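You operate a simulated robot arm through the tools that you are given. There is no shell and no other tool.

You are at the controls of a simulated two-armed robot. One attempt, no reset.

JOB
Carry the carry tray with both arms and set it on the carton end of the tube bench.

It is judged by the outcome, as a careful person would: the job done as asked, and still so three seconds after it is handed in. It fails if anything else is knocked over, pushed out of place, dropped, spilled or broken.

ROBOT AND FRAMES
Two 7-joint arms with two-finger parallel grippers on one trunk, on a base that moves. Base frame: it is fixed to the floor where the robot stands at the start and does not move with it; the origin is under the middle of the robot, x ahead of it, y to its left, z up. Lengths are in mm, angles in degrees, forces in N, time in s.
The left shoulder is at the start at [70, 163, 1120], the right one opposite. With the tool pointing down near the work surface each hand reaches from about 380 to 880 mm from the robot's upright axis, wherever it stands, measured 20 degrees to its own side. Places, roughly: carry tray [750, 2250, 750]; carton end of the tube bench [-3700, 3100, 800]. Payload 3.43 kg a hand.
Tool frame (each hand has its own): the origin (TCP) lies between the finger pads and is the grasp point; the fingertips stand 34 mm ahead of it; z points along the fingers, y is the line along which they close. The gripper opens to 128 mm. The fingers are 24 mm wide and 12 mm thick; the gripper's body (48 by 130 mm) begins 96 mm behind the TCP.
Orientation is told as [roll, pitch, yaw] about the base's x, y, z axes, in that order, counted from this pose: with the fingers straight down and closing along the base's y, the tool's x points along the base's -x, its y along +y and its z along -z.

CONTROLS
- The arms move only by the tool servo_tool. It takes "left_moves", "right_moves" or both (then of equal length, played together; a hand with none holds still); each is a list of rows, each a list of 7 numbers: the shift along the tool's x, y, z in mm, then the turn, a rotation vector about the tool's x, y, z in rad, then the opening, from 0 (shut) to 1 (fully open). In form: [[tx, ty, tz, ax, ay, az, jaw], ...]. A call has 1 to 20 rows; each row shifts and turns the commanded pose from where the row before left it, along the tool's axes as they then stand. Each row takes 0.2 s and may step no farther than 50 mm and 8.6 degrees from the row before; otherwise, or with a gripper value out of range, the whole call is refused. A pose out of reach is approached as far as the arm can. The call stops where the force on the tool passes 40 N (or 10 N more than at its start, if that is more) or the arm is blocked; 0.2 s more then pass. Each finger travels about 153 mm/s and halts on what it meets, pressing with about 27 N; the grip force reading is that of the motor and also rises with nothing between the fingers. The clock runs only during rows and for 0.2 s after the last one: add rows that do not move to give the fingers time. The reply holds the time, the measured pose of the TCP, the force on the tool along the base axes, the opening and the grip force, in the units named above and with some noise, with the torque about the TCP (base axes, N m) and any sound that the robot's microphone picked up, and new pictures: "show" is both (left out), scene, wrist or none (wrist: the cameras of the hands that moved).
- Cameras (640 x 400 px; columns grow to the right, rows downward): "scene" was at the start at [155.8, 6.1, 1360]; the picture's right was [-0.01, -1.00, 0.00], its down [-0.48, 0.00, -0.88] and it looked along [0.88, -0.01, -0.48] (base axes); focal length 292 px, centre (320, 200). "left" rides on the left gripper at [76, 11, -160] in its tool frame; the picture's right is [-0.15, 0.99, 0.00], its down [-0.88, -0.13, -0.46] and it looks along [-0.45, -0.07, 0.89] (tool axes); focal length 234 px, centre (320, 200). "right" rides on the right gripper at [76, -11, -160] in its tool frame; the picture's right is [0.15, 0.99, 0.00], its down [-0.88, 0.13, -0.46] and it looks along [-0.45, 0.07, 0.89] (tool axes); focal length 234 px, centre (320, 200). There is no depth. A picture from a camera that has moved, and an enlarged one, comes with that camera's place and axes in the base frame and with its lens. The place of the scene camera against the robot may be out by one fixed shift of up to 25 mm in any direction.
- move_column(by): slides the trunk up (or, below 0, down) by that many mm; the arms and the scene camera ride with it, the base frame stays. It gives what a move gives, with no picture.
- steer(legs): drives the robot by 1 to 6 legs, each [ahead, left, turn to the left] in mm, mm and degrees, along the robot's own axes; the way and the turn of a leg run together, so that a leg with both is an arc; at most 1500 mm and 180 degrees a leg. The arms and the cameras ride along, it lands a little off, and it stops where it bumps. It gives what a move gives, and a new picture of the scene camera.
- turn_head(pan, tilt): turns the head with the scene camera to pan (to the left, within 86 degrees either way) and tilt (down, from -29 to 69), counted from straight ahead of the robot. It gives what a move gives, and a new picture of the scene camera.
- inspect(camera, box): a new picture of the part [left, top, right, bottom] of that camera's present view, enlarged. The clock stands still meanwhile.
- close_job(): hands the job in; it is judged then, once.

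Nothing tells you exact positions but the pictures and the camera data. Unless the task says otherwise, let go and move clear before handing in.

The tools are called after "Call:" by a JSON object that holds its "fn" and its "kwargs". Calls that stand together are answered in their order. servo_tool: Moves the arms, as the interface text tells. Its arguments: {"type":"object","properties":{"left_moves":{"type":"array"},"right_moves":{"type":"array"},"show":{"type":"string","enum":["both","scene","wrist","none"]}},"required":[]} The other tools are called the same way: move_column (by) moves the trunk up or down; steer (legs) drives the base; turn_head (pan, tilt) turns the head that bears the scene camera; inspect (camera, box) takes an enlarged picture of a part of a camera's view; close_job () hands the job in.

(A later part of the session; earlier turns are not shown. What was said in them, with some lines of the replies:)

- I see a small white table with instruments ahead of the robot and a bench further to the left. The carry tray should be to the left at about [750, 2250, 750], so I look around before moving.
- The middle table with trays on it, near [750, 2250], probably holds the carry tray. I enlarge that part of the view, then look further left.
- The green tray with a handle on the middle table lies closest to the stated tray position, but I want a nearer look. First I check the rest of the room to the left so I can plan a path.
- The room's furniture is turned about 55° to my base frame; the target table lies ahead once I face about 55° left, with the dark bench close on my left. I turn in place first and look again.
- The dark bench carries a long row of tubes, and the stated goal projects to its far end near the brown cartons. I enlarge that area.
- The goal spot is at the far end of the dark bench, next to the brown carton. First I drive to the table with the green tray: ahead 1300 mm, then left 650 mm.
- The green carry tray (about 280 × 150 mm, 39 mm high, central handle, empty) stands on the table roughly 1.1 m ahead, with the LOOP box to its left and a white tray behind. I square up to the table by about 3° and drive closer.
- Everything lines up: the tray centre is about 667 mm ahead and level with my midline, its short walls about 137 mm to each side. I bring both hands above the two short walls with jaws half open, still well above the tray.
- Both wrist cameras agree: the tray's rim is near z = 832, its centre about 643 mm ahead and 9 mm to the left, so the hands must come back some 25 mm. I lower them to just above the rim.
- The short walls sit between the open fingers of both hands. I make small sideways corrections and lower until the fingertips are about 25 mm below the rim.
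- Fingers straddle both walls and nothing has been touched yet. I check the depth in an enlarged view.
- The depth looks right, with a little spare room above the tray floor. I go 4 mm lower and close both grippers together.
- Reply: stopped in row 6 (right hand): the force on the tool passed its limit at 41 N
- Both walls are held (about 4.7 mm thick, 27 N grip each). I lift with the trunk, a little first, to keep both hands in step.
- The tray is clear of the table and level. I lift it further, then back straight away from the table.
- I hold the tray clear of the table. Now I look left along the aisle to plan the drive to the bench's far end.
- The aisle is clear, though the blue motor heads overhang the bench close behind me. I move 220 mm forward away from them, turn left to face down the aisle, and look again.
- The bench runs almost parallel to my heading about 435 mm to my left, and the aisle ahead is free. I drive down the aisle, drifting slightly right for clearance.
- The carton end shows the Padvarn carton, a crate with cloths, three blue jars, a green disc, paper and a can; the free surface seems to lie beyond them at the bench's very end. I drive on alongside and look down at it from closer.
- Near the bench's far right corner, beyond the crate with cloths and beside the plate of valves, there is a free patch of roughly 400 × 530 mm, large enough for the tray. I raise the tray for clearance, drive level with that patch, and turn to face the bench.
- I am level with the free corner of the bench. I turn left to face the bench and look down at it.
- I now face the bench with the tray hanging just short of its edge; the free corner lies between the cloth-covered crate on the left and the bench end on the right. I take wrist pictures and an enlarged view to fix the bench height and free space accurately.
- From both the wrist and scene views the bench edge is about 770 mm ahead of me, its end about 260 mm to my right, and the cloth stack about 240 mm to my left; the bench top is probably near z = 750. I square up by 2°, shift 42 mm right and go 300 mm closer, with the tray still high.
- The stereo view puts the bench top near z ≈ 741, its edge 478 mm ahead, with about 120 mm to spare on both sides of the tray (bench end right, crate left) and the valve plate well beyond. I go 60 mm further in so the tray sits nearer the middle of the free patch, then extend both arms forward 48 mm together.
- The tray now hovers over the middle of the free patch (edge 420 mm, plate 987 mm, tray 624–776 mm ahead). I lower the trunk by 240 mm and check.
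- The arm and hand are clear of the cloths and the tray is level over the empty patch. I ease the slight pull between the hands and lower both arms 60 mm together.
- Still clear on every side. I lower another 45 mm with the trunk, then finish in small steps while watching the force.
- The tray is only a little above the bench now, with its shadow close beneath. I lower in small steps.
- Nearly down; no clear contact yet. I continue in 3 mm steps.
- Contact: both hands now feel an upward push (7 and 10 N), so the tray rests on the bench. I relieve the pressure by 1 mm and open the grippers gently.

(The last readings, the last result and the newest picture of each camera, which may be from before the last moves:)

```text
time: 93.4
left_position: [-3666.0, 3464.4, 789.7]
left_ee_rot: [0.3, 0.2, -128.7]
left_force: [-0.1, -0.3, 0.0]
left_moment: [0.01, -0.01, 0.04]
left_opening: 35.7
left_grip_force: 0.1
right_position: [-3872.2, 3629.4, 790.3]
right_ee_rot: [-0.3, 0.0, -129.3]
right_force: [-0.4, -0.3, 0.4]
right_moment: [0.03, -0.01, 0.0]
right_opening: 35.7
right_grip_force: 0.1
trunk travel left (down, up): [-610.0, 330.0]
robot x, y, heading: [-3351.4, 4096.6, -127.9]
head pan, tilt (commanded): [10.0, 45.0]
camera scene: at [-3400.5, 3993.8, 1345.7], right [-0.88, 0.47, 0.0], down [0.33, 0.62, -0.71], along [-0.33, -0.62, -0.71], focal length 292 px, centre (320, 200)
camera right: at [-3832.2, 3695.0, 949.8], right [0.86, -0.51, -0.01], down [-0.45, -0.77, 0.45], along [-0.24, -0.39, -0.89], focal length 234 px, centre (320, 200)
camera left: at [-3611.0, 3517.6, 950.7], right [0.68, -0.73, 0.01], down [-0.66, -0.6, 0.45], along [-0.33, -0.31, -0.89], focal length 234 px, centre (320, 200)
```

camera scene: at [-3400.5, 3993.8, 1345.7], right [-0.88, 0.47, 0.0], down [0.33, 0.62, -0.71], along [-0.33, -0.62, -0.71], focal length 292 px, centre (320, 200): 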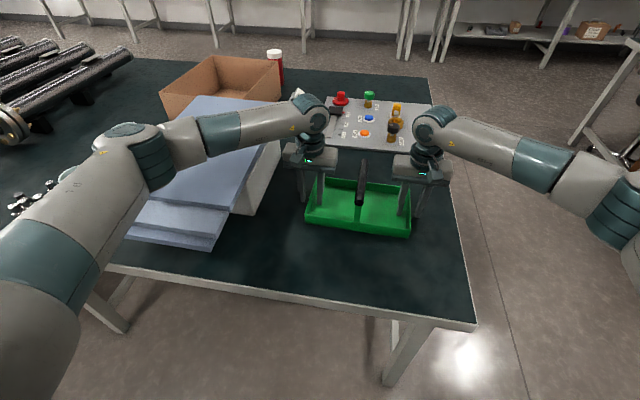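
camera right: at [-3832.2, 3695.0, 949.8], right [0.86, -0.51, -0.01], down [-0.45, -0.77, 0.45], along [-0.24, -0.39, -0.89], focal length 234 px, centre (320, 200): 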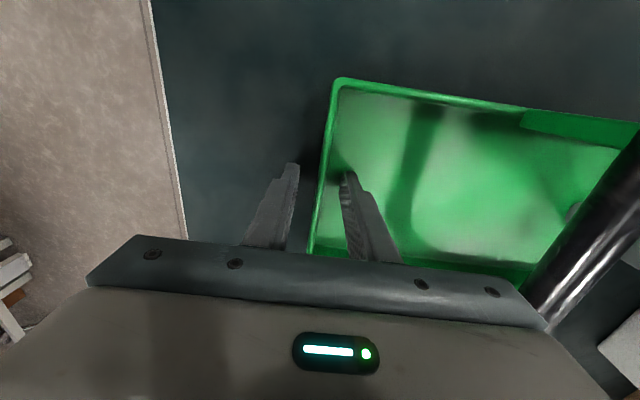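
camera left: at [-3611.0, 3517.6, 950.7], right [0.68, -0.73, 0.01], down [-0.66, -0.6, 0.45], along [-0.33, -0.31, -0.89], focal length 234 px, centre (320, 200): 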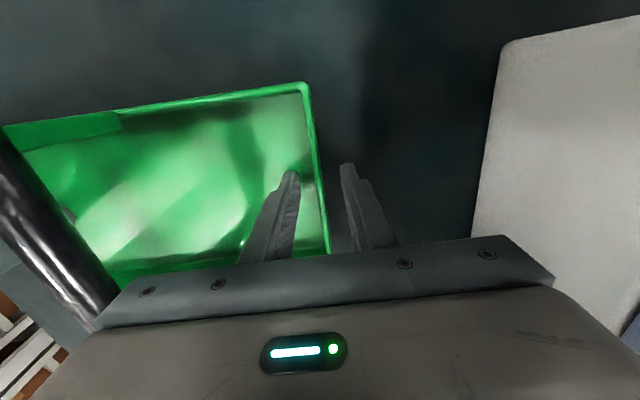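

Both hands are free of the tray, which sits flat on the bench. I raise straight up with the trunk and look.

Call:
{"fn": "move_column", "kwargs": {"by": 60}}

Call:
{"fn": "move_column", "kwargs": {"by": 200}}

Call:
{"fn": "steer", "kwargs": {"legs": [[-300, 0, 0]]}}

Call:
{"fn": "turn_head", "kwargs": {"pan": 0, "tilt": 40}}

```text
time: 94.4
left_position: [-3666.6, 3463.9, 849.2]
left_ee_rot: [0.5, 0.1, -128.7]
left_force: [-0.5, 0.6, -0.1]
left_moment: [0.04, -0.01, -0.02]
left_opening: 35.6
left_grip_force: 0.1
right_position: [-3872.5, 3630.5, 848.8]
right_ee_rot: [-0.4, 0.0, -129.3]
right_force: [-0.1, 0.7, -0.3]
right_moment: [-0.02, 0.01, 0.01]
right_opening: 35.8
right_grip_force: 0.1
trunk travel left (down, up): [-670.0, 270.0]
robot x, y, heading: [-3345.6, 4101.6, -128.0]
head pan, tilt (commanded): [10.0, 45.0]
```

```text
time: 96.6
left_position: [-3664.9, 3464.1, 1050.3]
left_ee_rot: [0.4, 0.2, -128.7]
left_force: [-0.1, 0.2, 0.2]
left_moment: [-0.03, 0.01, 0.02]
left_opening: 35.9
left_grip_force: 0.0
right_position: [-3873.0, 3630.2, 1049.9]
right_ee_rot: [-0.4, 0.1, -129.3]
right_force: [-0.2, -0.4, -0.1]
right_moment: [-0.01, 0.0, -0.04]
right_opening: 36.0
right_grip_force: 0.0
trunk travel left (down, up): [-870.0, 70.0]
robot x, y, heading: [-3348.6, 4099.5, -128.2]
head pan, tilt (commanded): [10.0, 45.0]
```

```text
time: 98.6
left_position: [-3477.1, 3698.6, 1048.9]
left_ee_rot: [0.4, 0.0, -128.3]
left_force: [0.2, 0.6, 0.6]
left_moment: [0.01, -0.01, -0.03]
left_opening: 35.6
left_grip_force: 0.0
right_position: [-3684.9, 3864.0, 1049.5]
right_ee_rot: [-0.4, 0.1, -128.9]
right_force: [-0.1, -1.1, -0.2]
right_moment: [0.0, 0.04, -0.01]
right_opening: 35.7
right_grip_force: 0.1
trunk travel left (down, up): [-870.0, 70.0]
robot x, y, heading: [-3160.0, 4338.3, -127.6]
head pan, tilt (commanded): [10.0, 45.0]
camera scene: at [-3216.2, 4229.8, 1605.4], right [-0.89, 0.46, 0.0], down [0.33, 0.63, -0.71], along [-0.33, -0.63, -0.71], focal length 292 px, centre (320, 200)
```

scene: 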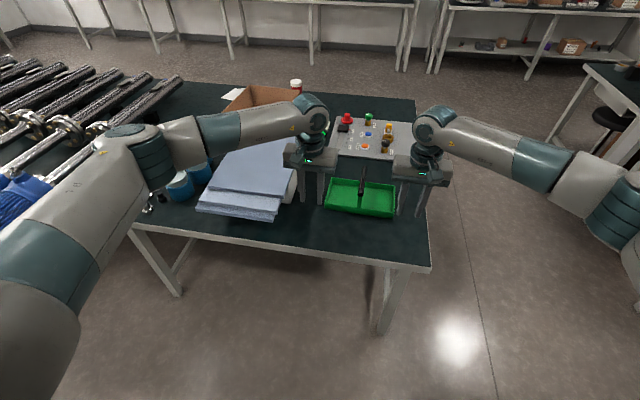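

```text
time: 99.3
left_position: [-3476.1, 3700.5, 1049.9]
left_ee_rot: [0.4, 0.0, -128.3]
left_force: [-0.3, 1.0, 0.5]
left_moment: [-0.01, 0.01, 0.01]
left_opening: 35.8
left_grip_force: 0.1
right_position: [-3684.4, 3865.8, 1050.6]
right_ee_rot: [-0.3, 0.0, -128.9]
right_force: [-0.5, 0.0, 0.4]
right_moment: [0.02, 0.02, -0.02]
right_opening: 36.0
right_grip_force: 0.1
trunk travel left (down, up): [-870.0, 70.0]
robot x, y, heading: [-3158.7, 4336.8, -127.4]
head pan, tilt (commanded): [0.0, 40.0]
camera scene: at [-3228.6, 4236.8, 1613.0], right [-0.79, 0.61, 0.0], down [0.39, 0.51, -0.77], along [-0.47, -0.61, -0.64], focal length 292 px, centre (320, 200)
```

scene: 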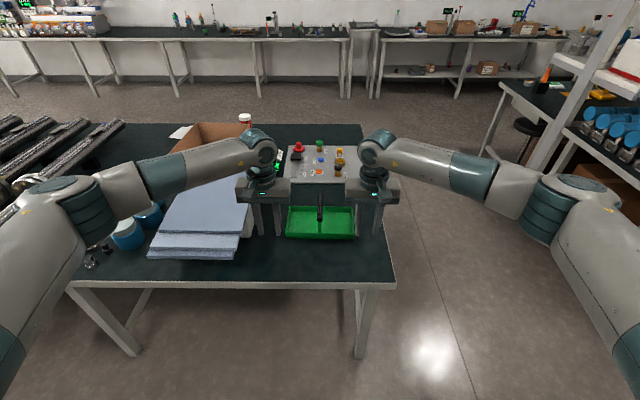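

The tray stands on the carton end between the crate and the bench end, and my hands are clear. A last enlarged look before handing in.

Call:
{"fn": "inspect", "kwargs": {"camera": "scene", "box": [60, 100, 420, 310]}}

```text
1.78 times, centred on (240, 205) of scene
camera zoom: at [-3228.6, 4236.8, 1613.0], right [-0.79, 0.61, 0.0], down [0.39, 0.51, -0.77], along [-0.47, -0.61, -0.64], focal length 520 px, centre (462, 191)
```

zoom: 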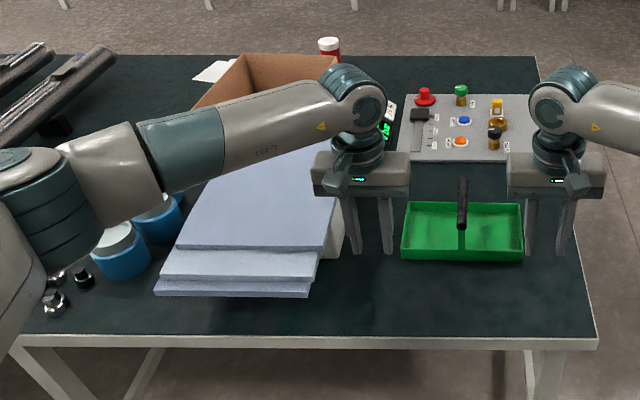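

The green carry tray sits flat on the carton end of the tube bench. Everything around it is undisturbed and both hands are released and clear. I hand the job in.

Call:
{"fn": "close_job", "kwargs": {}}

```text
The job is handed in.
```

The carry tray is on the carton end of the tube bench, and I have handed the job in. I carried it there with both arms.

It rests flat on the free patch between the cloth-covered crate and the end of the bench. There is about 200 mm of clear bench in front of it and the same behind it, up to the plate of valves. There are about 120 mm on each side.

When I let go, neither hand felt any force from the tray. In the last picture the tray was level and nothing around it had been moved. I raised both hands and backed away about 300 mm before handing in.

I took the green tray with the handle to be the carry tray. It was the one nearest the stated position on the middle table.
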